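You operate a simulated robot arm through the tools that you are given. There is no shell and no other tool. Be economical: measure what you need, move in short steps, check, and stop when the job is done.

You run a simulated two-armed robot. Do the job below in one go: nothing can be reset, and whatever is moved stays where it is left.

## Task
Pick up the box that says "Labels" from the back of the sample bench with one hand, pass it to the other hand and put it on the shelf under the sample spout. Set down upright: box.

Only the result counts: the job must be done as asked and must still hold three seconds after the hand-in. Knocking over, shifting, dropping, spilling or breaking anything else fails it.

## Robot
Two 7-joint arms with two-finger parallel grippers on one trunk, on a base that drives. Base frame: it is fixed to the floor where the robot stands at the start and does not move with it; the origin is under the middle of the robot, x ahead of it, y to its left, z up; the surface under the hand at the start is at about z = 0.8. Readings come in m, degrees, newtons and seconds.
The left shoulder is at the start at [0.02, 0.113, 1.147], the right one opposite. With the tool pointing down near the work surface each hand reaches from about 0.22 to 0.6 m from the robot's upright axis, wherever it stands, measured 20 degrees to its own side. Places, roughly: shelf under the sample spout (22x23 cm) [3.42, 3.1, 0.7]. Payload 1.57 kg a hand.
Tool frame (each hand has its own): the origin (TCP) lies between the finger pads and is the grasp point; the fingertips stand 0.03 m ahead of it; z points along the fingers, y is the line along which they close. Largest opening 0.08 m; finger width 0.017, thickness 0.012; the body of the gripper, 0.04 by 0.082 m, starts 0.08 m behind the TCP.
Orientation is that of the tool frame in the base frame, as a unit quaternion [w, x, y, z]. With the fingers straight down and closing along the base's y, the tool's x points along the base's -x, its y along +y and its z along -z.

## Interface
- The arms move only by the tool apply_moves. It takes "left_steps", "right_steps" or both (then of equal length, played together; a hand with none holds still); each is text: rows parted by semicolons, each of 7 numbers parted by spaces: the shift along the tool's x, y, z in m, then the turn, a rotation vector about the tool's x, y, z in degrees, then the finger opening in m, from 0 to 0.08. In form: tx ty tz rx ry rz hand; .... A call has 1 to 12 rows; each row is the pose to reach, as a shift and turn from the pose commanded when the call began, along the tool's axes at that moment. Each row takes 0.2 s and may step no farther than 0.05 m and 8.6 degrees from the row before; otherwise, or with a gripper value out of range, the whole call is refused. A pose out of reach is approached as far as the arm can. The call stops where the force on the tool passes 40 N (or 10 N more than at its start, if that is more) or the arm is blocked; 0.2 s more then pass. Each finger travels about 0.045 m/s and halts on what it meets, pressing with about 35 N; the grip force reading is that of the motor and also rises with nothing between the fingers. The clock runs only during rows and for 0.2 s after the last one: add rows that repeat a pose to give the fingers time. It gives the time, the measured TCP pose, the force on the tool (base axes), the opening and the grip force at its end, in the units of the frame above (readings bear some noise), with the torque about the TCP (base axes, N m) and any sound that the robot's microphone picked up.
- Cameras (640 x 400 px; columns grow to the right, rows downward): "scene" is now at [0.0831, -0.0437, 1.2667]; the picture's right is [-0.53, -0.85, 0.00], its down [-0.54, 0.34, -0.77] and it looks along [0.65, -0.41, -0.64] (base axes); focal length 248 px, centre (320, 200). "left" rides on the left gripper at [0.072, 0.007, -0.122] in its tool frame; the picture's right is [-0.09, 1.00, 0.00], its down [-0.84, -0.08, -0.54] and it looks along [-0.54, -0.05, 0.84] (tool axes); focal length 238 px, centre (320, 200). "right" rides on the right gripper at [0.072, -0.007, -0.122] in its tool frame; the picture's right is [0.09, 1.00, 0.00], its down [-0.84, 0.08, -0.54] and it looks along [-0.54, 0.05, 0.84] (tool axes); focal length 238 px, centre (320, 200). There is no depth. A picture from a camera that has moved, and an enlarged one, comes with that camera's place and axes in the base frame and with its lens.
- get_image(camera): a new picture of that camera. It takes no simulated time.
- slide_trunk(by): slides the trunk up (or, below 0, down) by that many m; the arms and the scene camera ride with it, the base frame stays. It gives what a move gives, with no picture.
- steer(legs): drives the robot by 1 to 6 legs, each [ahead, left, turn to the left] in m, m and degrees, along the robot's own axes; the way and the turn of a leg run together, so that a leg with both is an arc; at most 1.5 m and 180 degrees a leg. The arms and the cameras ride along, it lands a little off, and it stops where it bumps. It gives what a move gives.
- pan_tilt(pan, tilt): turns the head with the scene camera to pan (to the left, within 80 degrees either way) and tilt (down, from -29 to 69), counted from straight ahead of the robot. It gives what a move gives.
- enlarge(camera, box): a new picture of the part [left, top, right, bottom] of that camera's present view, enlarged. It takes no simulated time.
- job_done(): hands the job in; it is judged then, once.

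Work in short steps. Places have to be worked out from the pictures, the camera data and where the tool is seen: move nearer, look again, correct. Check each grasp and each placing, and mend what went wrong. You have 120 turns and 100 pictures in all, those below and enlarged ones among them. Open the grippers and draw the arms clear of the work before you hand the job in, unless the task says otherwise; then end with one line.

The tools are called by a JSON object that holds its "name" and its "arguments". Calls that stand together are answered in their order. apply_moves: Moves the arms, as the interface text tells. Its arguments: {"type":"object","properties":{"left_steps":{"type":"string"},"right_steps":{"type":"string"}},"required":[]} The other tools are called the same way: slide_trunk (by) slides the trunk up or down; steer (legs) drives the base; pan_tilt (pan, tilt) turns the head that bears the scene camera; get_image (camera) takes a picture; enlarge (camera, box) takes an enlarged picture of a part of a camera's view; job_done () hands the job in.

At the start:

```text
t: 0.0
left_ee_pos: [0.4397, -0.0095, 1.1058]
left_orientation: [-0.001, 0.0, 1.0, 0.0]
left_force: [0.2, 0.5, 0.3]
left_moment: [-0.01, 0.02, 0.0]
left_finger_gap: 0.08
left_grasp_force: 0.0
right_ee_pos: [0.2547, -0.308, 1.0303]
right_orientation: [0.0, 0.0, 1.0, 0.0]
right_force: [0.6, 0.3, -0.9]
right_moment: [0.01, -0.02, 0.01]
right_finger_gap: 0.0801
right_grasp_force: 0.1
trunk travel left (down, up): [-0.2, 0.37]
robot x, y, heading: [0.0014, 0.0026, -0.1]
head pan, tilt: [-32.1, 39.6]
```

scene: 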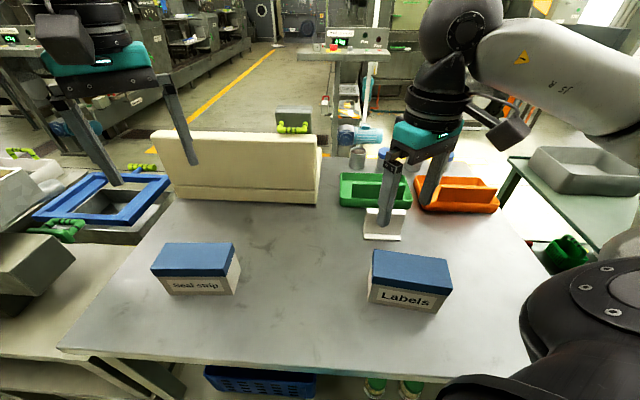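
right: 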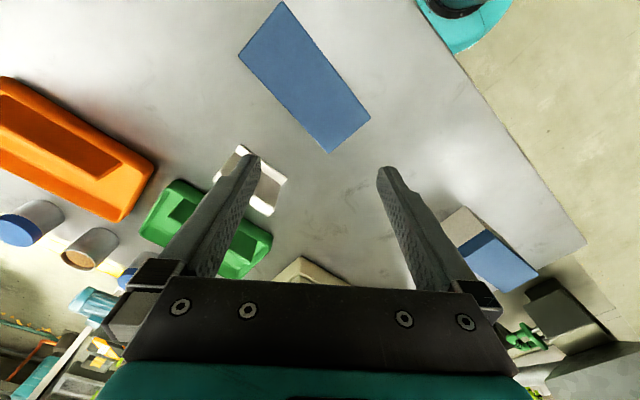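
left: 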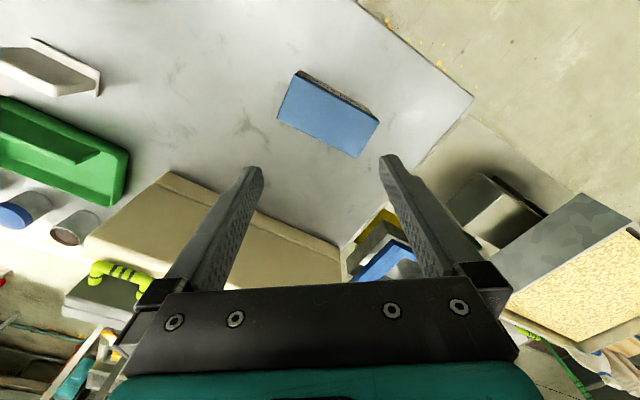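

I see one "Labels" box near the right hand; before acting, I look around to learn which bench is which and where the spout is.

{"name": "pan_tilt", "arguments": {"pan": 42, "tilt": 10}}

{"name": "get_image", "arguments": {"camera": "scene"}}

```text
t: 1.5
left_ee_pos: [0.4395, -0.0088, 1.1063]
left_orientation: [0.0, 0.0, 1.0, 0.0]
left_force: [0.7, 0.5, -0.6]
left_moment: [0.03, 0.04, 0.01]
left_finger_gap: 0.0803
left_grasp_force: 0.0
right_ee_pos: [0.2542, -0.3092, 1.0293]
right_orientation: [0.0, 0.0, 1.0, 0.001]
right_force: [-0.6, 0.4, 0.7]
right_moment: [-0.01, -0.01, 0.01]
right_finger_gap: 0.0799
right_grasp_force: 0.0
trunk travel left (down, up): [-0.2, 0.37]
robot x, y, heading: [0.0033, 0.0024, 0.2]
head pan, tilt: [42.0, 10.0]
```

```text
96 pictures are left
camera scene: at [0.08, 0.0638, 1.3138], right [0.67, -0.74, 0.0], down [-0.13, -0.12, -0.98], along [0.73, 0.66, -0.17], focal length 248 px, centre (320, 200)
```

scene: 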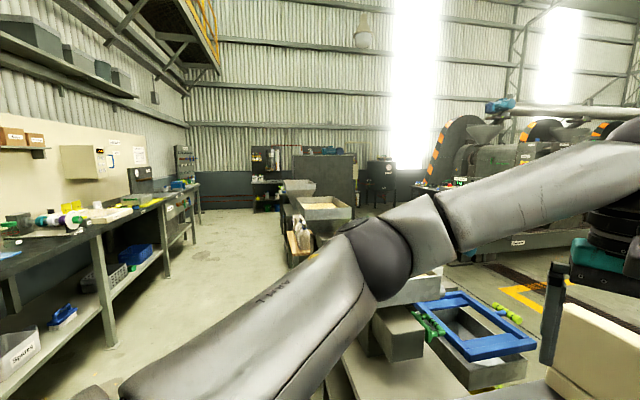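

The target direction falls around pixel (320,190). I enlarge there.

{"name": "enlarge", "arguments": {"camera": "scene", "box": [220, 130, 420, 255]}}

{"name": "pan_tilt", "arguments": {"pan": -20, "tilt": 15}}

{"name": "get_image", "arguments": {"camera": "scene"}}

```text
3.20 times, centred on (320, 192) of scene
camera zoom: at [0.08, 0.0638, 1.3138], right [0.67, -0.74, 0.0], down [-0.13, -0.12, -0.98], along [0.73, 0.66, -0.17], focal length 795 px, centre (320, 224)
```

zoom: 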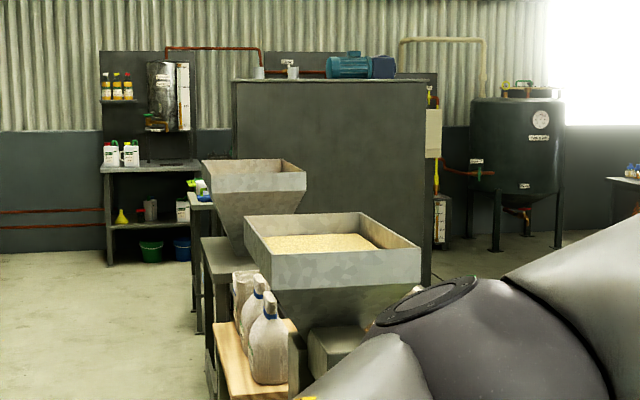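

```text
t: 2.8
left_ee_pos: [0.4387, -0.0103, 1.105]
left_orientation: [0.001, 0.0, 1.0, 0.0]
left_force: [-0.3, -0.4, -0.1]
left_moment: [0.01, 0.01, 0.01]
left_finger_gap: 0.0799
left_grasp_force: 0.0
right_ee_pos: [0.2558, -0.3088, 1.0301]
right_orientation: [0.0, 0.0, 1.0, 0.001]
right_force: [-0.4, 0.3, -0.5]
right_moment: [0.01, 0.03, -0.01]
right_finger_gap: 0.0799
right_grasp_force: 0.0
trunk travel left (down, up): [-0.2, 0.37]
robot x, y, heading: [0.0003, -0.0008, -0.0]
head pan, tilt: [-20.0, 15.0]
```

```text
94 pictures are left
camera scene: at [0.0987, -0.0303, 1.3057], right [-0.34, -0.94, 0.0], down [-0.24, 0.09, -0.97], along [0.91, -0.33, -0.26], focal length 248 px, centre (320, 200)
```

scene: 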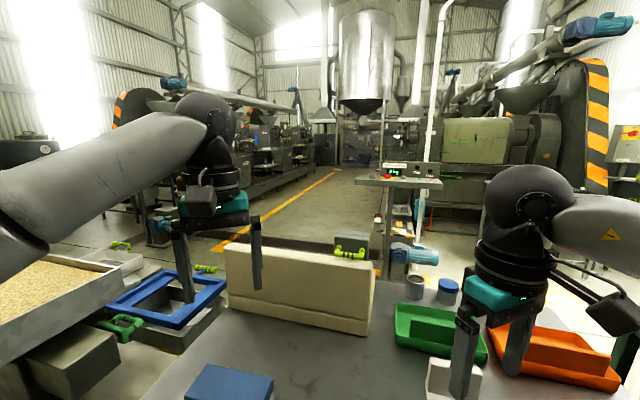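

Now I check the right and left sides for any other "Labels" box or bench.

{"name": "pan_tilt", "arguments": {"pan": -75, "tilt": 25}}

{"name": "get_image", "arguments": {"camera": "scene"}}

{"name": "pan_tilt", "arguments": {"pan": 75, "tilt": 25}}

{"name": "get_image", "arguments": {"camera": "scene"}}

{"name": "pan_tilt", "arguments": {"pan": -30, "tilt": 55}}

{"name": "get_image", "arguments": {"camera": "scene"}}

```text
t: 4.0
left_ee_pos: [0.4402, -0.0088, 1.1056]
left_orientation: [0.0, 0.0, 1.0, 0.0]
left_force: [0.8, -0.7, 0.3]
left_moment: [-0.03, -0.03, 0.02]
left_finger_gap: 0.0802
left_grasp_force: 0.1
right_ee_pos: [0.2535, -0.3088, 1.0294]
right_orientation: [0.0, 0.0, 1.0, 0.0]
right_force: [-0.1, 0.1, -0.4]
right_moment: [0.01, -0.03, -0.04]
right_finger_gap: 0.08
right_grasp_force: 0.0
trunk travel left (down, up): [-0.2, 0.37]
robot x, y, heading: [0.0029, -0.0014, -0.1]
head pan, tilt: [-75.0, 25.0]
```

```text
93 pictures are left
camera scene: at [0.0348, -0.0874, 1.2895], right [-0.97, -0.26, 0.0], down [-0.11, 0.41, -0.91], along [0.24, -0.88, -0.42], focal length 248 px, centre (320, 200)
```

scene: 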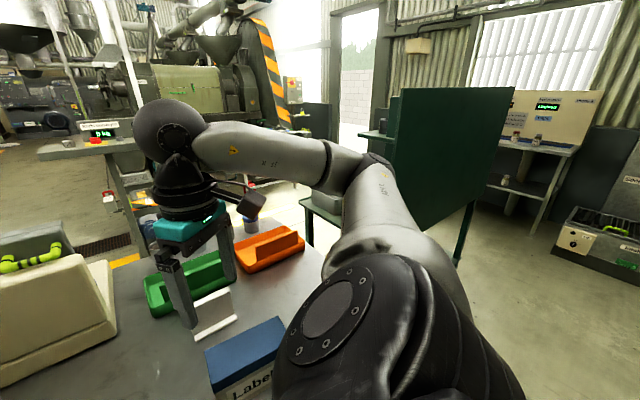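

```text
t: 6.4
left_ee_pos: [0.4406, -0.0097, 1.1061]
left_orientation: [0.0, 0.0, 1.0, -0.001]
left_force: [0.2, -0.3, -0.3]
left_moment: [-0.03, 0.01, -0.03]
left_finger_gap: 0.08
left_grasp_force: 0.0
right_ee_pos: [0.2551, -0.308, 1.0296]
right_orientation: [0.0, 0.0, 1.0, -0.001]
right_force: [-0.5, -0.3, 0.6]
right_moment: [-0.01, 0.03, 0.0]
right_finger_gap: 0.0802
right_grasp_force: 0.1
trunk travel left (down, up): [-0.2, 0.37]
robot x, y, heading: [-0.0005, -0.0002, 0.2]
head pan, tilt: [75.0, 25.0]
```

```text
92 pictures are left
camera scene: at [0.0348, 0.0906, 1.2894], right [0.97, -0.26, 0.0], down [-0.11, -0.41, -0.91], along [0.23, 0.88, -0.42], focal length 248 px, centre (320, 200)
```

scene: 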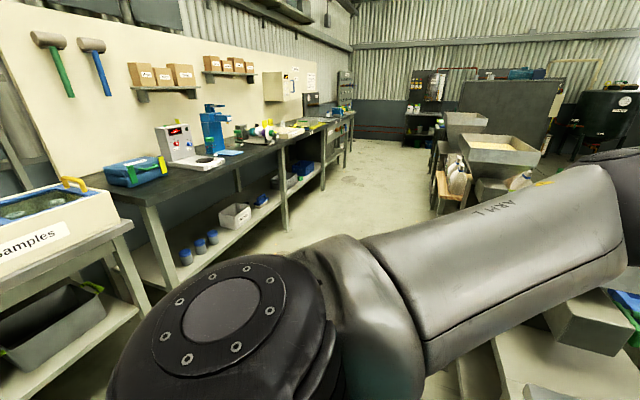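

```text
t: 8.2
left_ee_pos: [0.4395, -0.0091, 1.1063]
left_orientation: [0.0, 0.0, 1.0, 0.001]
left_force: [-0.1, -0.3, 0.8]
left_moment: [0.0, -0.03, 0.03]
left_finger_gap: 0.0798
left_grasp_force: 0.1
right_ee_pos: [0.255, -0.3089, 1.0289]
right_orientation: [0.0, 0.0, 1.0, 0.001]
right_force: [0.1, -0.4, 0.1]
right_moment: [-0.01, 0.01, 0.01]
right_finger_gap: 0.0801
right_grasp_force: 0.2
trunk travel left (down, up): [-0.2, 0.37]
robot x, y, heading: [-0.0043, -0.0002, -0.1]
head pan, tilt: [-30.0, 55.0]
```

```text
91 pictures are left
camera scene: at [0.0734, -0.0344, 1.2455], right [-0.5, -0.87, 0.0], down [-0.71, 0.41, -0.57], along [0.5, -0.29, -0.82], focal length 248 px, centre (320, 200)
```

scene: 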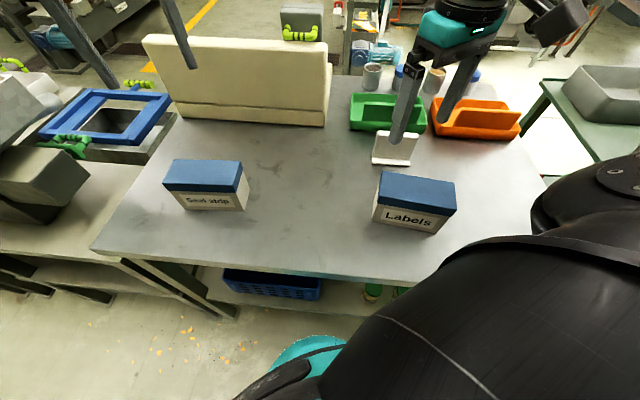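

The Labels box lies at about (0.221, -0.324) with long axis at about 47°, roughly 0.128 x 0.057 m. I turn the right hand about 47° above it so the fingers close on the short side, then look.

{"name": "apply_moves", "arguments": {"right_steps": "0.007 -0.005 0 0 0 -7.8 0.08; 0.015 -0.009 0 0 0 -15.6 0.08; 0.022 -0.014 0 0 0 -23.5 0.08; 0.029 -0.018 0 0 0 -31.3 0.08; 0.037 -0.023 0 0 0 -39.1 0.08; 0.044 -0.027 0 0 0 -47 0.08; 0.044 -0.027 0 0 0 -47 0.08"}}

{"name": "get_image", "arguments": {"camera": "right"}}

{"name": "get_image", "arguments": {"camera": "scene"}}

```text
t: 10.0
left_ee_pos: [0.4396, -0.0098, 1.105]
left_orientation: [0.001, 0.0, 1.0, 0.001]
left_force: [0.5, 0.0, -0.5]
left_moment: [0.01, 0.01, -0.02]
left_finger_gap: 0.08
left_grasp_force: 0.0
right_ee_pos: [0.1395, -0.2959, 0.9792]
right_orientation: [-0.179, -0.382, 0.904, 0.07]
right_force: [0.9, -0.5, 0.3]
right_moment: [-0.02, 0.03, 0.01]
right_finger_gap: 0.0799
right_grasp_force: 0.0
right hand out of reach, approached as far as the arm can: row 5, 6, 7
trunk travel left (down, up): [-0.2, 0.37]
robot x, y, heading: [0.001, 0.0026, -0.0]
head pan, tilt: [-30.0, 55.0]
stopped in row 7 (right hand): the arm was blocked; the commanded pose is now the measured one
```

```text
90 pictures are left
camera right: at [0.1437, -0.3511, 1.1087], right [-0.72, 0.63, 0.29], down [0.69, 0.66, 0.3], along [0.0, 0.41, -0.91], focal length 238 px, centre (320, 200)
```

right: 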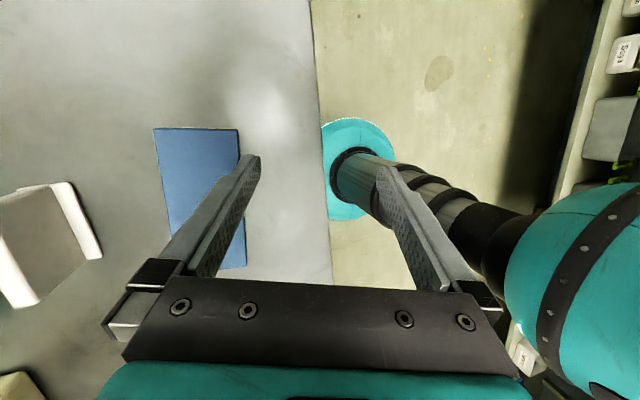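

```text
89 pictures are left
camera scene: at [0.0733, -0.0346, 1.2455], right [-0.5, -0.87, 0.0], down [-0.71, 0.41, -0.57], along [0.5, -0.29, -0.82], focal length 248 px, centre (320, 200)
```

scene: 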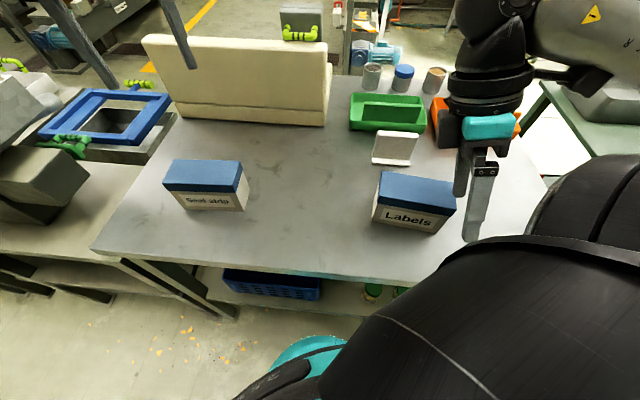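

The right wrist ran out of range turning that way. I bring the hand back to its starting orientation and slightly higher, then test turning the other way.

{"name": "apply_moves", "arguments": {"right_steps": "-0.007 -0.011 -0.020 1.38 -3.53 7.53 0.08; -0.015 -0.021 -0.039 2.77 -7.07 15.07 0.08; -0.022 -0.032 -0.058 4.15 -10.6 22.6 0.08; -0.029 -0.043 -0.078 5.53 -14.1 30.1 0.08; -0.037 -0.053 -0.098 6.9 -17.7 37.7 0.08; -0.044 -0.064 -0.117 8.3 -21.2 45.2 0.08; -0.044 -0.064 -0.117 8.3 -21.2 45.2 0.08"}}

```text
t: 11.6
left_ee_pos: [0.4393, -0.0097, 1.1064]
left_orientation: [0.0, -0.001, 1.0, 0.0]
left_force: [-0.3, 0.8, -0.6]
left_moment: [-0.01, 0.01, 0.03]
left_finger_gap: 0.08
left_grasp_force: 0.0
right_ee_pos: [0.2555, -0.3071, 1.056]
right_orientation: [0.0, 0.0, 1.0, 0.001]
right_force: [0.6, -0.1, -0.8]
right_moment: [0.01, 0.0, 0.01]
right_finger_gap: 0.0798
right_grasp_force: 0.1
trunk travel left (down, up): [-0.2, 0.37]
robot x, y, heading: [-0.0019, 0.0007, 0.1]
head pan, tilt: [-30.0, 55.0]
```

Back at default. Now I test turning the right hand clockwise (tool +z) by 90° in place.

{"name": "apply_moves", "arguments": {"right_steps": "-0.02 0 -0.02 0 0 8.2 0.08; -0.03 0 -0.02 0 0 16.4 0.08; -0.03 0 -0.02 0 0 24.6 0.08; -0.03 0 -0.02 0 0 32.8 0.08; -0.03 0 -0.02 0 0 41 0.08; -0.03 0 -0.02 0 0 49.2 0.08; -0.03 0 -0.02 0 0 57.4 0.08; -0.03 0 -0.02 0 0 65.6 0.08; -0.03 0 -0.02 0 0 73.8 0.08; -0.03 0 -0.02 0 0 82 0.08; -0.03 0 -0.02 0 0 90 0.08"}}

```text
t: 14.0
left_ee_pos: [0.4404, -0.0099, 1.1056]
left_orientation: [0.0, 0.0, 1.0, 0.0]
left_force: [0.4, 0.3, -1.0]
left_moment: [0.0, 0.02, -0.02]
left_finger_gap: 0.0801
left_grasp_force: 0.1
right_ee_pos: [0.2854, -0.3094, 1.0777]
right_orientation: [0.0, 0.708, 0.706, 0.001]
right_force: [-0.6, 0.2, -0.1]
right_moment: [-0.01, -0.02, -0.02]
right_finger_gap: 0.0803
right_grasp_force: 0.1
trunk travel left (down, up): [-0.2, 0.37]
robot x, y, heading: [0.0001, 0.0001, 0.1]
head pan, tilt: [-30.0, 55.0]
```

Clockwise works freely. I continue another 43° and move over the grasp point (about (0.211, -0.335)).

{"name": "apply_moves", "arguments": {"right_steps": "-0.005 -0.014 0 0 0 8 0.08; -0.01 -0.028 0 0 0 16 0.08; -0.015 -0.042 0 0 0 24 0.08; -0.020 -0.056 0 0 0 32 0.08; -0.026 -0.068 0 0 0 39 0.08; -0.026 -0.074 0 0 0 43 0.08; -0.026 -0.074 0 0 0 43 0.08"}}

{"name": "get_image", "arguments": {"camera": "right"}}

{"name": "get_image", "arguments": {"camera": "scene"}}

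```text
t: 15.6
left_ee_pos: [0.4398, -0.0089, 1.1063]
left_orientation: [0.0, 0.0, 1.0, 0.001]
left_force: [-0.1, -0.7, 0.0]
left_moment: [-0.01, 0.01, -0.04]
left_finger_gap: 0.0799
left_grasp_force: 0.1
right_ee_pos: [0.2098, -0.3346, 1.0775]
right_orientation: [-0.002, 0.917, 0.398, 0.0]
right_force: [0.5, 0.0, 0.5]
right_moment: [0.03, 0.01, 0.01]
right_finger_gap: 0.0799
right_grasp_force: 0.2
trunk travel left (down, up): [-0.2, 0.37]
robot x, y, heading: [0.0019, -0.0014, -0.1]
head pan, tilt: [-30.0, 55.0]
```

```text
88 pictures are left
camera right: at [0.2545, -0.2779, 1.1991], right [0.79, -0.61, 0.0], down [-0.52, -0.66, 0.54], along [-0.33, -0.43, -0.84], focal length 238 px, centre (320, 200)
```

right: 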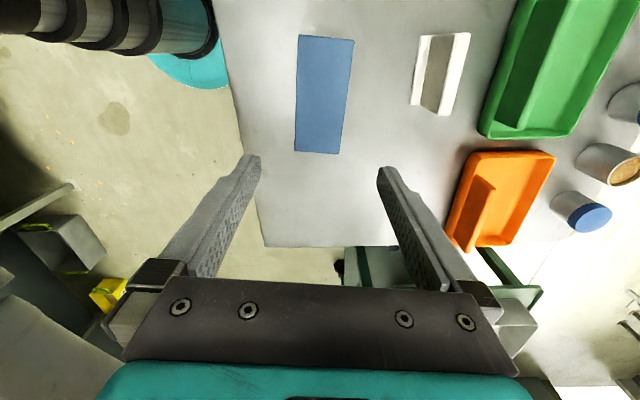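

```text
87 pictures are left
camera scene: at [0.0734, -0.0344, 1.2454], right [-0.5, -0.87, 0.0], down [-0.71, 0.41, -0.57], along [0.5, -0.29, -0.82], focal length 248 px, centre (320, 200)
```

scene: 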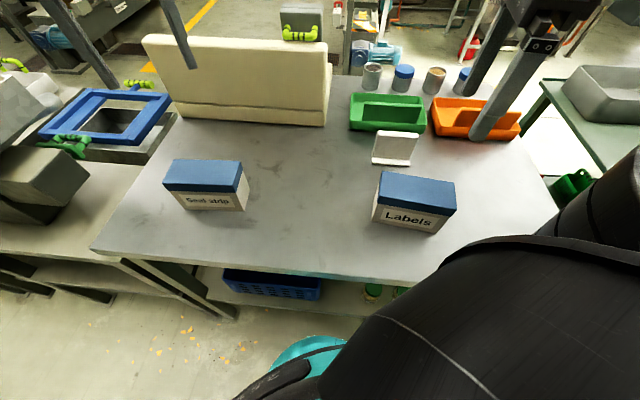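

The camera confirms the box centre at about (0.2235, -0.324), top z ≈ 0.897 and aligned with the fingers. I descend part way and check.

{"name": "apply_moves", "arguments": {"right_steps": "0 0.002 0.04 0 0 0 0.08; 0 0.002 0.08 0 0 0 0.08; 0 0.002 0.12 0 0 0 0.08; 0 0.002 0.14 0 0 0 0.08; 0 0.002 0.14 0 0 0 0.08"}}

{"name": "get_image", "arguments": {"camera": "right"}}

{"name": "get_image", "arguments": {"camera": "scene"}}

```text
t: 16.8
left_ee_pos: [0.4407, -0.0091, 1.1059]
left_orientation: [0.0, 0.0, 1.0, 0.0]
left_force: [0.4, 0.8, -0.6]
left_moment: [-0.01, 0.03, 0.01]
left_finger_gap: 0.0799
left_grasp_force: 0.1
right_ee_pos: [0.2124, -0.3359, 0.9378]
right_orientation: [0.0, 0.917, 0.399, 0.001]
right_force: [0.3, -0.6, 0.1]
right_moment: [0.03, 0.01, 0.02]
right_finger_gap: 0.0799
right_grasp_force: 0.1
trunk travel left (down, up): [-0.2, 0.37]
robot x, y, heading: [0.0011, -0.0027, 0.2]
head pan, tilt: [-30.0, 55.0]
```

```text
86 pictures are left
camera right: at [0.2565, -0.2803, 1.0596], right [0.79, -0.61, 0.0], down [-0.51, -0.67, 0.54], along [-0.33, -0.43, -0.84], focal length 238 px, centre (320, 200)
```

right: 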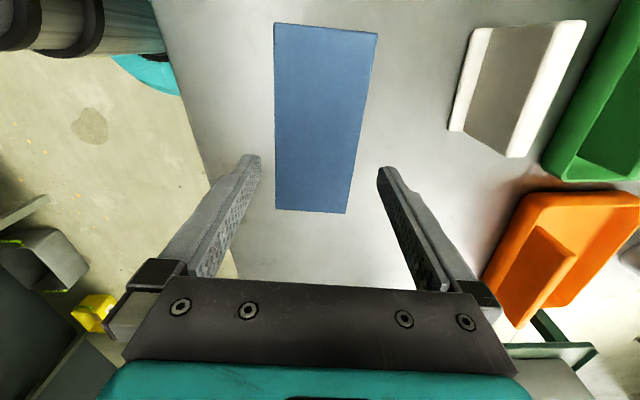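

```text
85 pictures are left
camera scene: at [0.0734, -0.0344, 1.2455], right [-0.5, -0.87, 0.0], down [-0.71, 0.41, -0.57], along [0.5, -0.29, -0.82], focal length 248 px, centre (320, 200)
```

scene: 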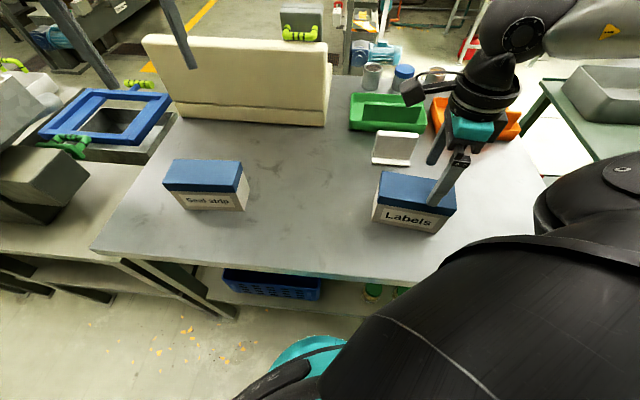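

Fingers straddle the box, centred within about 2 mm. I descend to z ≈ 0.86 and close.

{"name": "apply_moves", "arguments": {"right_steps": "0 -0.001 0.04 0 0 0 0.08; 0 -0.001 0.078 0 0 0 0.08; 0 -0.001 0.078 0 0 0 0.08; 0 -0.001 0.078 0 0 0 0.05; 0 -0.001 0.078 0 0 0 0.04; 0 -0.001 0.078 0 0 0 0.03; 0 -0.001 0.078 0 0 0 0.03"}}

```text
t: 18.4
left_ee_pos: [0.4387, -0.0103, 1.1062]
left_orientation: [0.0, 0.0, 1.0, 0.0]
left_force: [-0.1, 0.6, 0.1]
left_moment: [0.0, -0.01, -0.03]
left_finger_gap: 0.0797
left_grasp_force: 0.1
right_ee_pos: [0.2114, -0.3376, 0.8595]
right_orientation: [-0.001, 0.917, 0.399, 0.001]
right_force: [0.2, -0.4, -0.2]
right_moment: [-0.02, 0.06, -0.07]
right_finger_gap: 0.0597
right_grasp_force: 35.5
trunk travel left (down, up): [-0.2, 0.37]
robot x, y, heading: [-0.0006, 0.0009, 0.2]
head pan, tilt: [-30.0, 55.0]
```

Gripped at 0.0597 m with 35 N. I lift straight up and check.

{"name": "apply_moves", "arguments": {"right_steps": "0 0 -0.01 0 0 0 0.03; 0 0 -0.04 0 0 0 0.03; 0 0 -0.08 0 0 0 0.03; 0 0 -0.12 0 0 0 0.03; 0 0 -0.16 0 0 0 0.03; 0 0 -0.2 0 0 0 0.03; 0 0 -0.24 0 0 0 0.03; 0 0 -0.24 0 0 0 0.03"}}

{"name": "get_image", "arguments": {"camera": "scene"}}

{"name": "get_image", "arguments": {"camera": "right"}}

```text
t: 20.2
left_ee_pos: [0.4403, -0.0098, 1.1045]
left_orientation: [-0.001, 0.0, 1.0, 0.001]
left_force: [0.4, 0.7, 0.4]
left_moment: [0.04, 0.0, 0.0]
left_finger_gap: 0.0803
left_grasp_force: 0.1
right_ee_pos: [0.2061, -0.3348, 1.1024]
right_orientation: [-0.001, 0.917, 0.398, 0.0]
right_force: [-0.3, -0.2, -3.2]
right_moment: [0.0, 0.03, -0.03]
right_finger_gap: 0.0598
right_grasp_force: 35.1
trunk travel left (down, up): [-0.2, 0.37]
robot x, y, heading: [-0.0007, 0.0003, 0.2]
head pan, tilt: [-30.0, 55.0]
```

```text
84 pictures are left
camera scene: at [0.0735, -0.0346, 1.2454], right [-0.5, -0.87, 0.0], down [-0.71, 0.41, -0.57], along [0.5, -0.29, -0.82], focal length 248 px, centre (320, 200)
```

scene: 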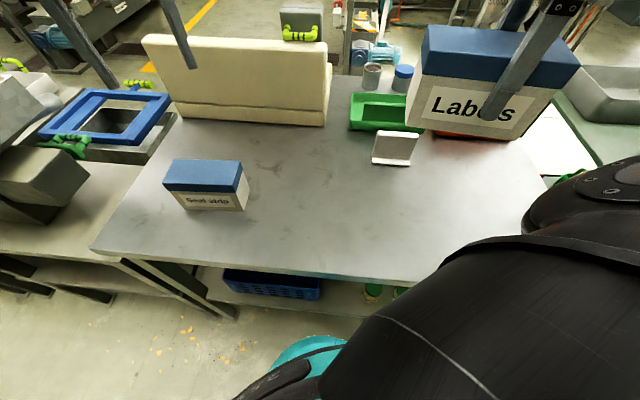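

```text
83 pictures are left
camera right: at [0.2513, -0.2771, 1.2228], right [0.79, -0.61, 0.0], down [-0.51, -0.67, 0.54], along [-0.33, -0.43, -0.84], focal length 238 px, centre (320, 200)
```

right: 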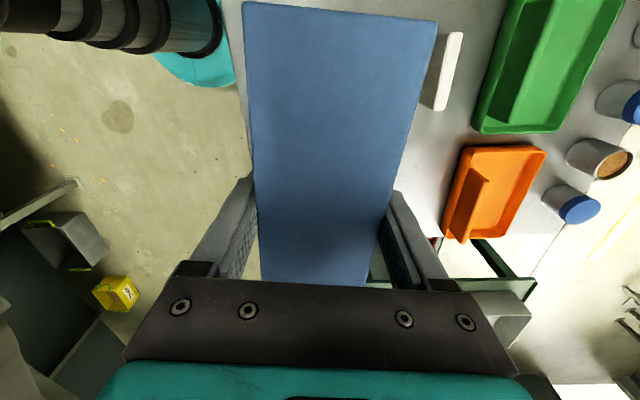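

The box is held upright (≈0.33 kg). The room's corridor runs at about 55° to the left; I shift away from the bench, turn, and look along it.

{"name": "steer", "arguments": {"legs": [[-0.25, 0.17, 0], [0, 0, 55]]}}

{"name": "pan_tilt", "arguments": {"pan": -10, "tilt": 15}}

{"name": "get_image", "arguments": {"camera": "scene"}}

```text
t: 24.7
left_ee_pos: [0.0095, 0.5232, 1.105]
left_orientation: [-0.001, -0.467, 0.884, 0.0]
left_force: [0.5, 0.1, 0.5]
left_moment: [-0.01, 0.0, -0.02]
left_finger_gap: 0.0801
left_grasp_force: 0.1
right_ee_pos: [0.1464, 0.1504, 1.1007]
right_orientation: [-0.002, 0.624, 0.781, 0.0]
right_force: [-0.1, -0.2, -2.7]
right_moment: [-0.08, -0.01, 0.02]
right_finger_gap: 0.06
right_grasp_force: 34.9
trunk travel left (down, up): [-0.2, 0.37]
robot x, y, heading: [-0.2455, 0.1684, 55.8]
head pan, tilt: [-30.0, 55.0]
```

```text
t: 25.8
left_ee_pos: [0.0106, 0.5251, 1.1066]
left_orientation: [-0.001, -0.467, 0.884, -0.001]
left_force: [-0.3, -0.4, -0.1]
left_moment: [-0.03, -0.02, -0.01]
left_finger_gap: 0.08
left_grasp_force: 0.2
right_ee_pos: [0.1467, 0.1492, 1.1002]
right_orientation: [-0.001, 0.625, 0.781, 0.0]
right_force: [-0.1, 0.4, -3.0]
right_moment: [-0.02, -0.02, -0.03]
right_finger_gap: 0.0597
right_grasp_force: 35.0
trunk travel left (down, up): [-0.2, 0.37]
robot x, y, heading: [-0.2474, 0.1653, 55.9]
head pan, tilt: [-10.0, 15.0]
```

```text
82 pictures are left
camera scene: at [-0.1744, 0.2437, 1.3056], right [0.72, -0.7, 0.0], down [-0.18, -0.19, -0.97], along [0.67, 0.69, -0.26], focal length 248 px, centre (320, 200)
```

scene: 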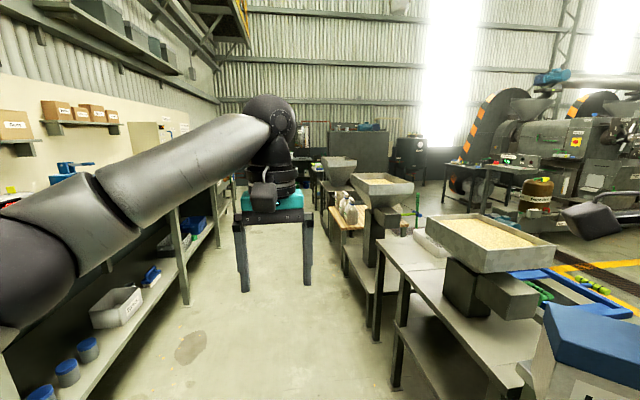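

The target projects near (352,167), close to the third hopper. I zoom there.

{"name": "enlarge", "arguments": {"camera": "scene", "box": [290, 110, 430, 198]}}

```text
4.55 times, centred on (360, 154) of scene
camera zoom: at [-0.1744, 0.2437, 1.3056], right [0.72, -0.7, 0.0], down [-0.18, -0.19, -0.97], along [0.67, 0.69, -0.26], focal length 1130 px, centre (138, 409)
```

zoom: 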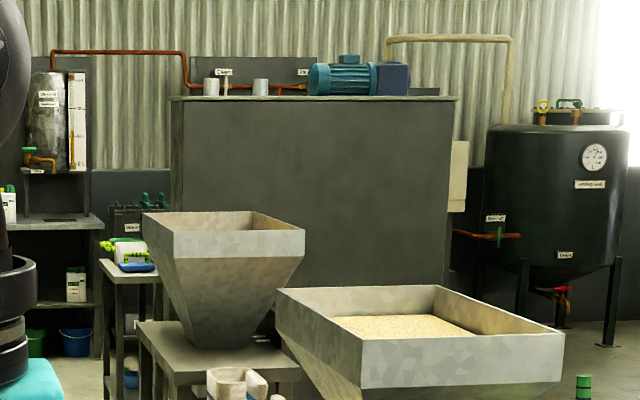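

The corridor is clear and I'm centred in it; I drive 1.5 m ahead and look again.

{"name": "steer", "arguments": {"legs": [[0, 0, -1.5], [1.5, 0, 0]]}}

{"name": "pan_tilt", "arguments": {"pan": -20, "tilt": 15}}

{"name": "get_image", "arguments": {"camera": "scene"}}

```text
t: 33.4
left_ee_pos: [0.8764, 1.686, 1.1058]
left_orientation: [0.0, -0.45, 0.893, -0.001]
left_force: [0.4, -0.5, 0.6]
left_moment: [0.01, -0.01, 0.01]
left_finger_gap: 0.08
left_grasp_force: 0.0
right_ee_pos: [0.9991, 1.306, 1.1004]
right_orientation: [-0.001, 0.639, 0.769, 0.0]
right_force: [-0.6, 0.5, -2.7]
right_moment: [-0.04, 0.03, -0.03]
right_finger_gap: 0.0597
right_grasp_force: 35.1
trunk travel left (down, up): [-0.2, 0.37]
robot x, y, heading: [0.6082, 1.3385, 53.6]
head pan, tilt: [-10.0, 15.0]
```

```text
t: 34.1
left_ee_pos: [0.8768, 1.6856, 1.1063]
left_orientation: [-0.001, -0.451, 0.892, 0.0]
left_force: [0.4, 0.6, -0.1]
left_moment: [-0.02, 0.02, -0.01]
left_finger_gap: 0.08
left_grasp_force: 0.2
right_ee_pos: [0.9975, 1.3055, 1.1003]
right_orientation: [-0.001, 0.638, 0.77, -0.002]
right_force: [-0.3, -0.3, -2.1]
right_moment: [-0.06, 0.0, 0.0]
right_finger_gap: 0.0598
right_grasp_force: 35.4
trunk travel left (down, up): [-0.2, 0.37]
robot x, y, heading: [0.6054, 1.3366, 53.7]
head pan, tilt: [-20.0, 15.0]
```

```text
80 pictures are left
camera scene: at [0.6919, 1.3989, 1.3057], right [0.55, -0.83, 0.0], down [-0.22, -0.14, -0.97], along [0.8, 0.53, -0.26], focal length 248 px, centre (320, 200)
```

scene: 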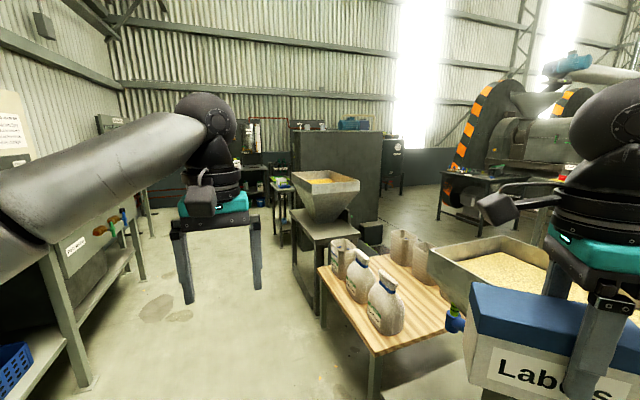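

{"name": "enlarge", "arguments": {"camera": "scene", "box": [250, 110, 430, 222]}}

```text
3.56 times, centred on (340, 166) of scene
camera zoom: at [0.6919, 1.3989, 1.3057], right [0.55, -0.83, 0.0], down [-0.22, -0.14, -0.97], along [0.8, 0.53, -0.26], focal length 884 px, centre (249, 321)
```

zoom: 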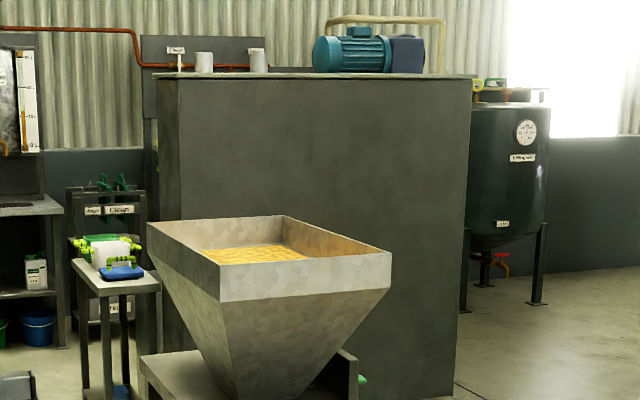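

The shelf is apparently on the near face of the large dark cabinet, hidden by the third hopper. I drive on 1.5 m more along the corridor to see behind it.

{"name": "steer", "arguments": {"legs": [[1.5, 0.05, 0]]}}

{"name": "pan_tilt", "arguments": {"pan": -35, "tilt": 20}}

{"name": "get_image", "arguments": {"camera": "scene"}}

```text
refused: leg 1 is longer than a leg can be; nothing moved
```

```text
t: 34.8
left_ee_pos: [0.8766, 1.6853, 1.1055]
left_orientation: [-0.001, -0.451, 0.893, 0.0]
left_force: [-0.1, -0.4, 0.8]
left_moment: [0.0, -0.01, 0.03]
left_finger_gap: 0.0799
left_grasp_force: 0.0
right_ee_pos: [0.9994, 1.3059, 1.0998]
right_orientation: [-0.002, 0.639, 0.769, 0.0]
right_force: [0.3, -0.3, -3.0]
right_moment: [-0.06, -0.01, 0.01]
right_finger_gap: 0.0599
right_grasp_force: 35.1
trunk travel left (down, up): [-0.2, 0.37]
robot x, y, heading: [0.6097, 1.3398, 53.6]
head pan, tilt: [-35.0, 20.0]
```

```text
78 pictures are left
camera scene: at [0.7024, 1.3769, 1.2975], right [0.32, -0.95, 0.0], down [-0.32, -0.11, -0.94], along [0.89, 0.3, -0.34], focal length 248 px, centre (320, 200)
```

scene: 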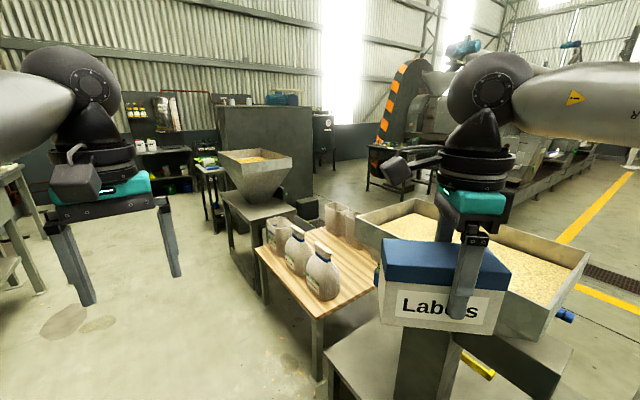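

The leg was just over the limit; I drive 1.3 m and shift 0.1 m left to keep clear of the bottles.

{"name": "steer", "arguments": {"legs": [[0.2, 0.1, 0], [1.3, 0, 0]]}}

{"name": "get_image", "arguments": {"camera": "scene"}}

```text
t: 42.5
left_ee_pos: [1.6399, 2.9338, 1.1062]
left_orientation: [-0.001, -0.462, 0.887, 0.0]
left_force: [-0.4, -0.2, -0.7]
left_moment: [0.02, -0.01, -0.01]
left_finger_gap: 0.0802
left_grasp_force: 0.1
right_ee_pos: [1.7714, 2.5565, 1.1007]
right_orientation: [0.0, 0.629, 0.777, -0.001]
right_force: [0.7, 0.4, -3.1]
right_moment: [-0.07, -0.03, 0.04]
right_finger_gap: 0.0598
right_grasp_force: 35.2
trunk travel left (down, up): [-0.2, 0.37]
robot x, y, heading: [1.3757, 2.5785, 55.0]
head pan, tilt: [-35.0, 20.0]
```

```text
77 pictures are left
camera scene: at [1.4733, 2.6205, 1.2975], right [0.34, -0.94, 0.0], down [-0.32, -0.12, -0.94], along [0.88, 0.32, -0.34], focal length 248 px, centre (320, 200)
```

scene: 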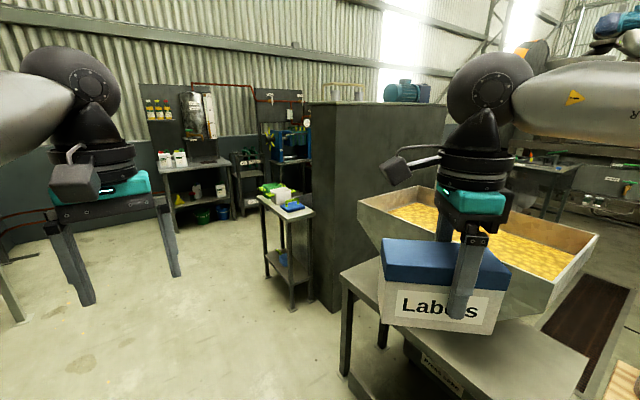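

The shelf appears to be on the cabinet's far side (cabinet is a thin panel at s≈4.0–4.4 along the corridor, shelf at s≈4.5). I drive further along open floor and look to the right.

{"name": "steer", "arguments": {"legs": [[1.5, 0, 0]]}}

{"name": "pan_tilt", "arguments": {"pan": -50, "tilt": 22}}

{"name": "get_image", "arguments": {"camera": "scene"}}

```text
t: 50.0
left_ee_pos: [2.51, 4.1686, 1.1051]
left_orientation: [-0.001, -0.461, 0.888, -0.001]
left_force: [0.3, 0.0, 0.3]
left_moment: [-0.02, 0.01, -0.01]
left_finger_gap: 0.08
left_grasp_force: 0.1
right_ee_pos: [2.6405, 3.791, 1.1019]
right_orientation: [0.0, 0.631, 0.776, -0.001]
right_force: [0.8, 0.4, -3.6]
right_moment: [0.02, -0.01, -0.01]
right_finger_gap: 0.0596
right_grasp_force: 35.3
trunk travel left (down, up): [-0.2, 0.37]
robot x, y, heading: [2.2464, 3.8134, 54.7]
head pan, tilt: [-35.0, 20.0]
```

```text
t: 50.7
left_ee_pos: [2.51, 4.1694, 1.105]
left_orientation: [-0.001, -0.46, 0.888, 0.0]
left_force: [0.1, 0.4, 0.5]
left_moment: [-0.01, -0.03, 0.0]
left_finger_gap: 0.0801
left_grasp_force: 0.1
right_ee_pos: [2.6395, 3.79, 1.098]
right_orientation: [0.0, 0.632, 0.775, -0.001]
right_force: [-0.2, 0.5, -2.6]
right_moment: [-0.05, 0.0, -0.03]
right_finger_gap: 0.0597
right_grasp_force: 35.0
trunk travel left (down, up): [-0.2, 0.37]
robot x, y, heading: [2.2468, 3.8172, 54.9]
head pan, tilt: [-50.0, 22.0]
```

```text
76 pictures are left
camera scene: at [2.3471, 3.8324, 1.2943], right [0.08, -1.0, 0.0], down [-0.37, -0.03, -0.93], along [0.92, 0.08, -0.37], focal length 248 px, centre (320, 200)
```

scene: 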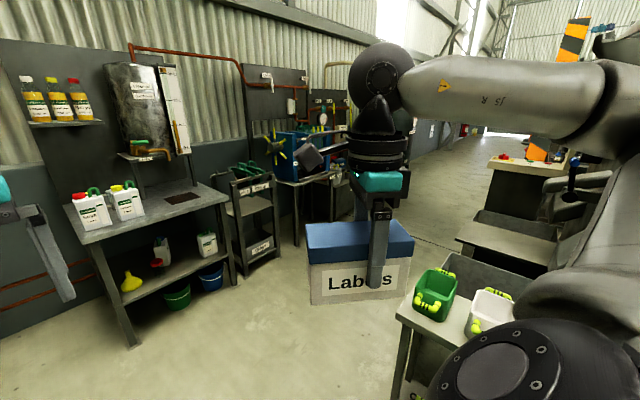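

I see a ledge near (500,238) beyond the small table, matching the target. I drive 0.6 m further and turn right 90° to face it.

{"name": "steer", "arguments": {"legs": [[0.65, 0, 0], [0, 0, -90]]}}

{"name": "pan_tilt", "arguments": {"pan": -15, "tilt": 20}}

{"name": "get_image", "arguments": {"camera": "scene"}}

```text
t: 58.3
left_ee_pos: [2.9705, 4.0736, 1.1052]
left_orientation: [0.0, 0.321, 0.947, 0.0]
left_force: [0.9, 1.1, 0.7]
left_moment: [0.0, -0.01, -0.02]
left_finger_gap: 0.0795
left_grasp_force: 0.1
right_ee_pos: [2.5879, 3.9573, 1.1005]
right_orientation: [-0.001, 0.997, 0.083, -0.001]
right_force: [0.4, -0.5, -2.8]
right_moment: [-0.02, 0.05, -0.04]
right_finger_gap: 0.0599
right_grasp_force: 34.6
trunk travel left (down, up): [-0.2, 0.37]
robot x, y, heading: [2.6276, 4.3485, -37.7]
head pan, tilt: [-50.0, 22.0]
```

```text
t: 59.3
left_ee_pos: [2.9707, 4.0729, 1.1054]
left_orientation: [0.001, 0.321, 0.947, 0.001]
left_force: [0.4, -0.4, 0.5]
left_moment: [-0.02, 0.02, 0.0]
left_finger_gap: 0.0798
left_grasp_force: 0.0
right_ee_pos: [2.5884, 3.9564, 1.1006]
right_orientation: [-0.001, 0.997, 0.083, -0.001]
right_force: [-1.2, 0.2, -2.9]
right_moment: [-0.01, 0.05, 0.0]
right_finger_gap: 0.0599
right_grasp_force: 35.3
trunk travel left (down, up): [-0.2, 0.37]
robot x, y, heading: [2.6291, 4.3482, -37.3]
head pan, tilt: [-15.0, 20.0]
```

```text
75 pictures are left
camera scene: at [2.6926, 4.27, 1.2975], right [-0.79, -0.61, 0.0], down [-0.21, 0.27, -0.94], along [0.57, -0.75, -0.34], focal length 248 px, centre (320, 200)
```

scene: 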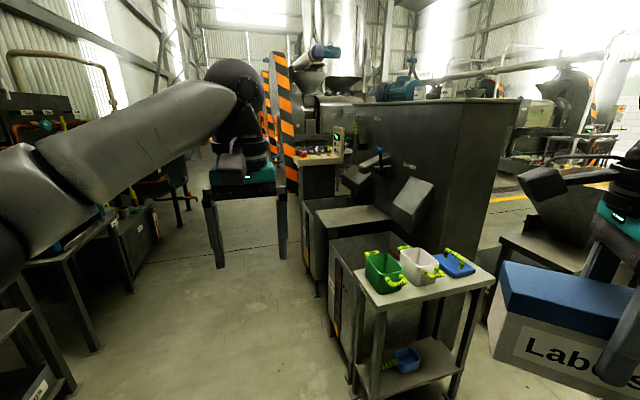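

{"name": "enlarge", "arguments": {"camera": "scene", "box": [270, 110, 470, 235]}}

```text
3.20 times, centred on (370, 172) of scene
camera zoom: at [2.6926, 4.27, 1.2975], right [-0.79, -0.61, 0.0], down [-0.21, 0.27, -0.94], along [0.57, -0.75, -0.34], focal length 795 px, centre (160, 288)
```

zoom: 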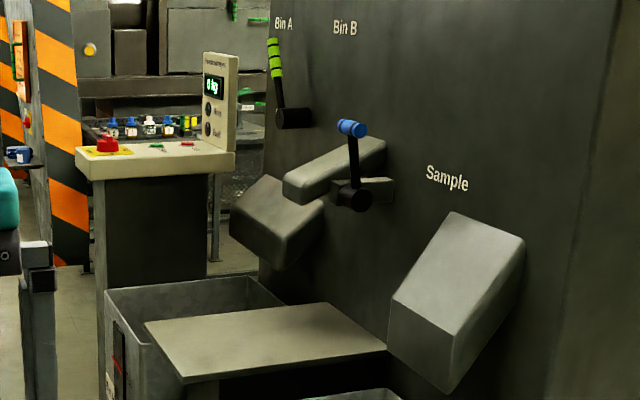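

Labels read "Bin A", "Bin B" and "Sample" on the cabinet face; the spout under "Sample" is the near one. I drive along the aisle to face this side squarely.

{"name": "steer", "arguments": {"legs": [[0, 0.22, 2], [1.15, 0, 0], [0, 0, -90]]}}

{"name": "pan_tilt", "arguments": {"pan": 0, "tilt": 30}}

{"name": "get_image", "arguments": {"camera": "scene"}}

```text
t: 70.3
left_ee_pos: [3.4024, 3.5048, 1.1051]
left_orientation: [0.001, 0.9, 0.436, 0.001]
left_force: [0.6, 0.4, -0.5]
left_moment: [0.03, -0.01, 0.04]
left_finger_gap: 0.0799
left_grasp_force: 0.1
right_ee_pos: [3.2925, 3.8902, 1.099]
right_orientation: [-0.001, 0.758, -0.652, 0.0]
right_force: [-0.5, 0.0, -2.5]
right_moment: [0.06, 0.01, 0.02]
right_finger_gap: 0.0596
right_grasp_force: 35.3
trunk travel left (down, up): [-0.2, 0.37]
robot x, y, heading: [3.6801, 3.8416, -128.2]
head pan, tilt: [-15.0, 20.0]
```

```text
t: 71.0
left_ee_pos: [3.401, 3.5066, 1.1061]
left_orientation: [-0.001, 0.9, 0.436, 0.001]
left_force: [0.0, -0.3, 0.7]
left_moment: [0.01, 0.0, 0.0]
left_finger_gap: 0.0801
left_grasp_force: 0.1
right_ee_pos: [3.2924, 3.8899, 1.1012]
right_orientation: [-0.001, 0.758, -0.652, 0.001]
right_force: [-0.1, 0.4, -3.2]
right_moment: [0.05, -0.02, -0.03]
right_finger_gap: 0.0598
right_grasp_force: 34.5
trunk travel left (down, up): [-0.2, 0.37]
robot x, y, heading: [3.6827, 3.8459, -128.5]
head pan, tilt: [0.0, 30.0]
```

```text
73 pictures are left
camera scene: at [3.621, 3.7675, 1.2815], right [-0.78, 0.62, 0.0], down [0.31, 0.39, -0.87], along [-0.54, -0.68, -0.5], focal length 248 px, centre (320, 200)
```

scene: 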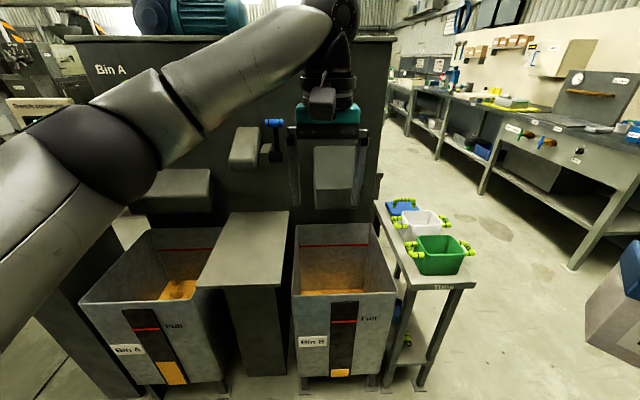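

Now I see it: between Bin A and Bin B stands a pedestal whose top is the shelf, with its own spout above. I plan the handover here: right holds the box ahead at robot (0.5,-0.12), left comes in tilted. I back off 0.1 m, then move both hands to preparation poses.

{"name": "steer", "arguments": {"legs": [[-0.1, 0, 0]]}}

{"name": "apply_moves", "arguments": {"left_steps": "0.002 0.022 0 0 -5 0 0.08; 0.003 0.043 0 0 -10 0 0.08; 0.005 0.065 0 0 -15 0 0.08; 0.007 0.087 0 0 -20 0 0.08; 0.008 0.108 0 0 -25 0 0.08; 0.01 0.13 0 0 -30 0 0.08; 0.012 0.152 0 0 -35 0 0.08; 0.013 0.173 0 0 -40 0 0.08; 0.015 0.195 0 0 -45 0 0.08; 0.017 0.217 0 0 -50 0 0.08; 0.018 0.238 0 0 -55 0 0.08; 0.02 0.26 0 0 -60 0 0.08", "right_steps": "0.029 0.006 0 0 0 -6.9 0.03; 0.059 0.011 0 0 0 -13.8 0.03; 0.088 0.017 0 0 0 -20.8 0.03; 0.118 0.022 0 0 0 -27.7 0.03; 0.147 0.028 0 0 0 -34.6 0.03; 0.177 0.034 0 0 0 -41.5 0.03; 0.206 0.039 0 0 0 -48.4 0.03; 0.236 0.045 0 0 0 -55.3 0.03; 0.265 0.051 0 0 0 -62.3 0.03; 0.295 0.056 0 0 0 -69.2 0.03; 0.324 0.062 0 0 0 -76.1 0.03; 0.354 0.0675 0 0 0 -83 0.03"}}

{"name": "get_image", "arguments": {"camera": "scene"}}

```text
t: 72.2
left_ee_pos: [3.4633, 3.5843, 1.1064]
left_orientation: [0.001, 0.9, 0.435, 0.0]
left_force: [-0.4, 0.4, 1.3]
left_moment: [-0.03, -0.01, -0.02]
left_finger_gap: 0.0799
left_grasp_force: 0.1
right_ee_pos: [3.3549, 3.9692, 1.101]
right_orientation: [0.0, 0.758, -0.653, 0.001]
right_force: [-0.7, 0.5, -3.2]
right_moment: [0.05, 0.04, -0.02]
right_finger_gap: 0.0598
right_grasp_force: 35.3
trunk travel left (down, up): [-0.2, 0.37]
robot x, y, heading: [3.75, 3.9227, -128.5]
head pan, tilt: [0.0, 30.0]
```

```text
t: 74.8
left_ee_pos: [3.6781, 3.4386, 1.1048]
left_orientation: [0.218, 0.78, 0.376, -0.451]
left_force: [-0.4, 0.8, -0.8]
left_moment: [-0.01, -0.02, 0.0]
left_finger_gap: 0.0801
left_grasp_force: 0.0
right_ee_pos: [3.338, 3.6503, 1.0913]
right_orientation: [0.001, 1.0, 0.014, 0.0]
right_force: [-0.8, -0.5, -2.9]
right_moment: [0.04, 0.05, -0.04]
right_finger_gap: 0.0597
right_grasp_force: 34.9
right hand out of reach, approached as far as the arm can: row 11, 12
trunk travel left (down, up): [-0.2, 0.37]
robot x, y, heading: [3.7461, 3.9247, -128.2]
head pan, tilt: [0.0, 30.0]
```

```text
72 pictures are left
camera scene: at [3.6826, 3.8449, 1.2815], right [-0.78, 0.62, 0.0], down [0.31, 0.39, -0.87], along [-0.54, -0.68, -0.5], focal length 248 px, centre (320, 200)
```

scene: 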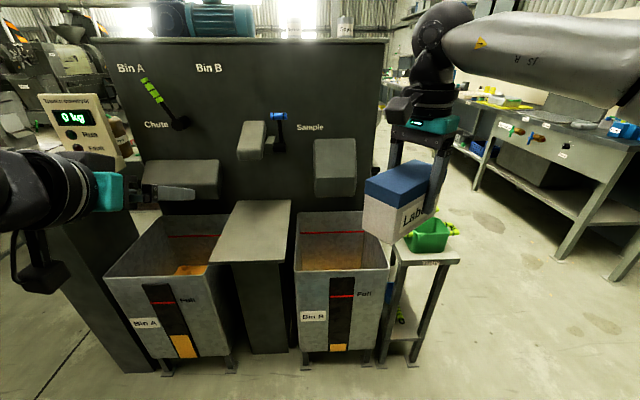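

The lettering confirms it: "Sample" is the middle spout with the blue lever, above the pedestal shelf. I pull the right hand in a bit to a reachable pose and yaw the left hand towards the box.

{"name": "apply_moves", "arguments": {"left_steps": "0 -0.02 -0.02 7.2 0 4.2 0.08; 0 -0.04 -0.039 14.4 0 8.3 0.08; -0.001 -0.06 -0.059 21.7 0 12.5 0.08; -0.001 -0.08 -0.078 28.9 0 16.7 0.08; -0.002 -0.1 -0.098 36.1 0 20.8 0.08; -0.002 -0.12 -0.117 43.3 0 25 0.08; -0.002 -0.12 -0.117 43.3 0 25 0.08", "right_steps": "0.006 -0.008 0 0 0 0 0.03; 0.013 -0.015 0 0 0 0 0.03; 0.019 -0.023 0 0 0 0 0.03; 0.026 -0.031 0 0 0 0 0.03; 0.032 -0.038 0 0 0 0 0.03; 0.038 -0.046 0 0 0 0 0.03; 0.038 -0.046 0 0 0 0 0.03"}}

{"name": "get_image", "arguments": {"camera": "scene"}}

{"name": "get_image", "arguments": {"camera": "left"}}

```text
t: 76.4
left_ee_pos: [3.6455, 3.594, 1.1677]
left_orientation: [0.006, 0.867, 0.011, -0.499]
left_force: [-0.7, 0.1, -0.1]
left_moment: [0.02, -0.01, -0.01]
left_finger_gap: 0.08
left_grasp_force: 0.1
left hand out of reach, approached as far as the arm can: row 2
right_ee_pos: [3.3758, 3.6988, 1.0911]
right_orientation: [-0.001, 1.0, 0.013, 0.001]
right_force: [0.4, -0.1, -2.7]
right_moment: [0.01, 0.04, 0.0]
right_finger_gap: 0.0597
right_grasp_force: 35.1
trunk travel left (down, up): [-0.2, 0.37]
robot x, y, heading: [3.7501, 3.9213, -128.7]
head pan, tilt: [0.0, 30.0]
```

```text
71 pictures are left
camera scene: at [3.6826, 3.845, 1.2815], right [-0.78, 0.62, 0.0], down [0.31, 0.39, -0.87], along [-0.54, -0.68, -0.5], focal length 248 px, centre (320, 200)
```

scene: 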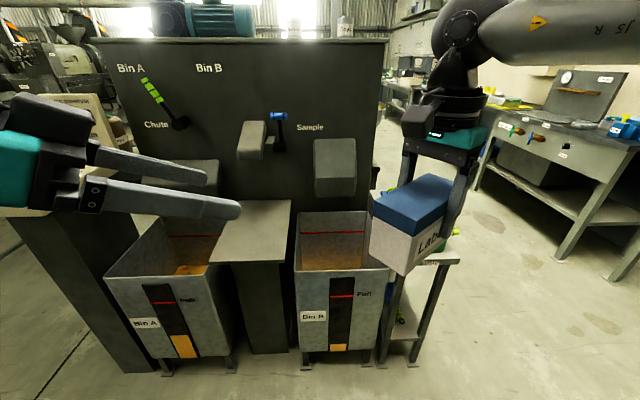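

```text
70 pictures are left
camera left: at [3.7877, 3.5915, 1.1664], right [-0.02, -1.0, 0.08], down [0.05, 0.08, 1.0], along [-1.0, 0.02, 0.05], focal length 238 px, centre (320, 200)
```

left: 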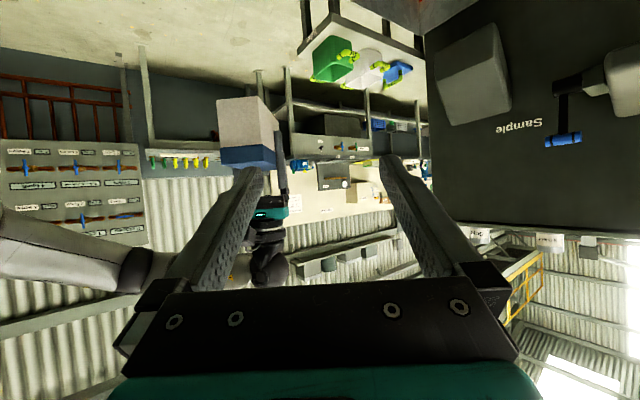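

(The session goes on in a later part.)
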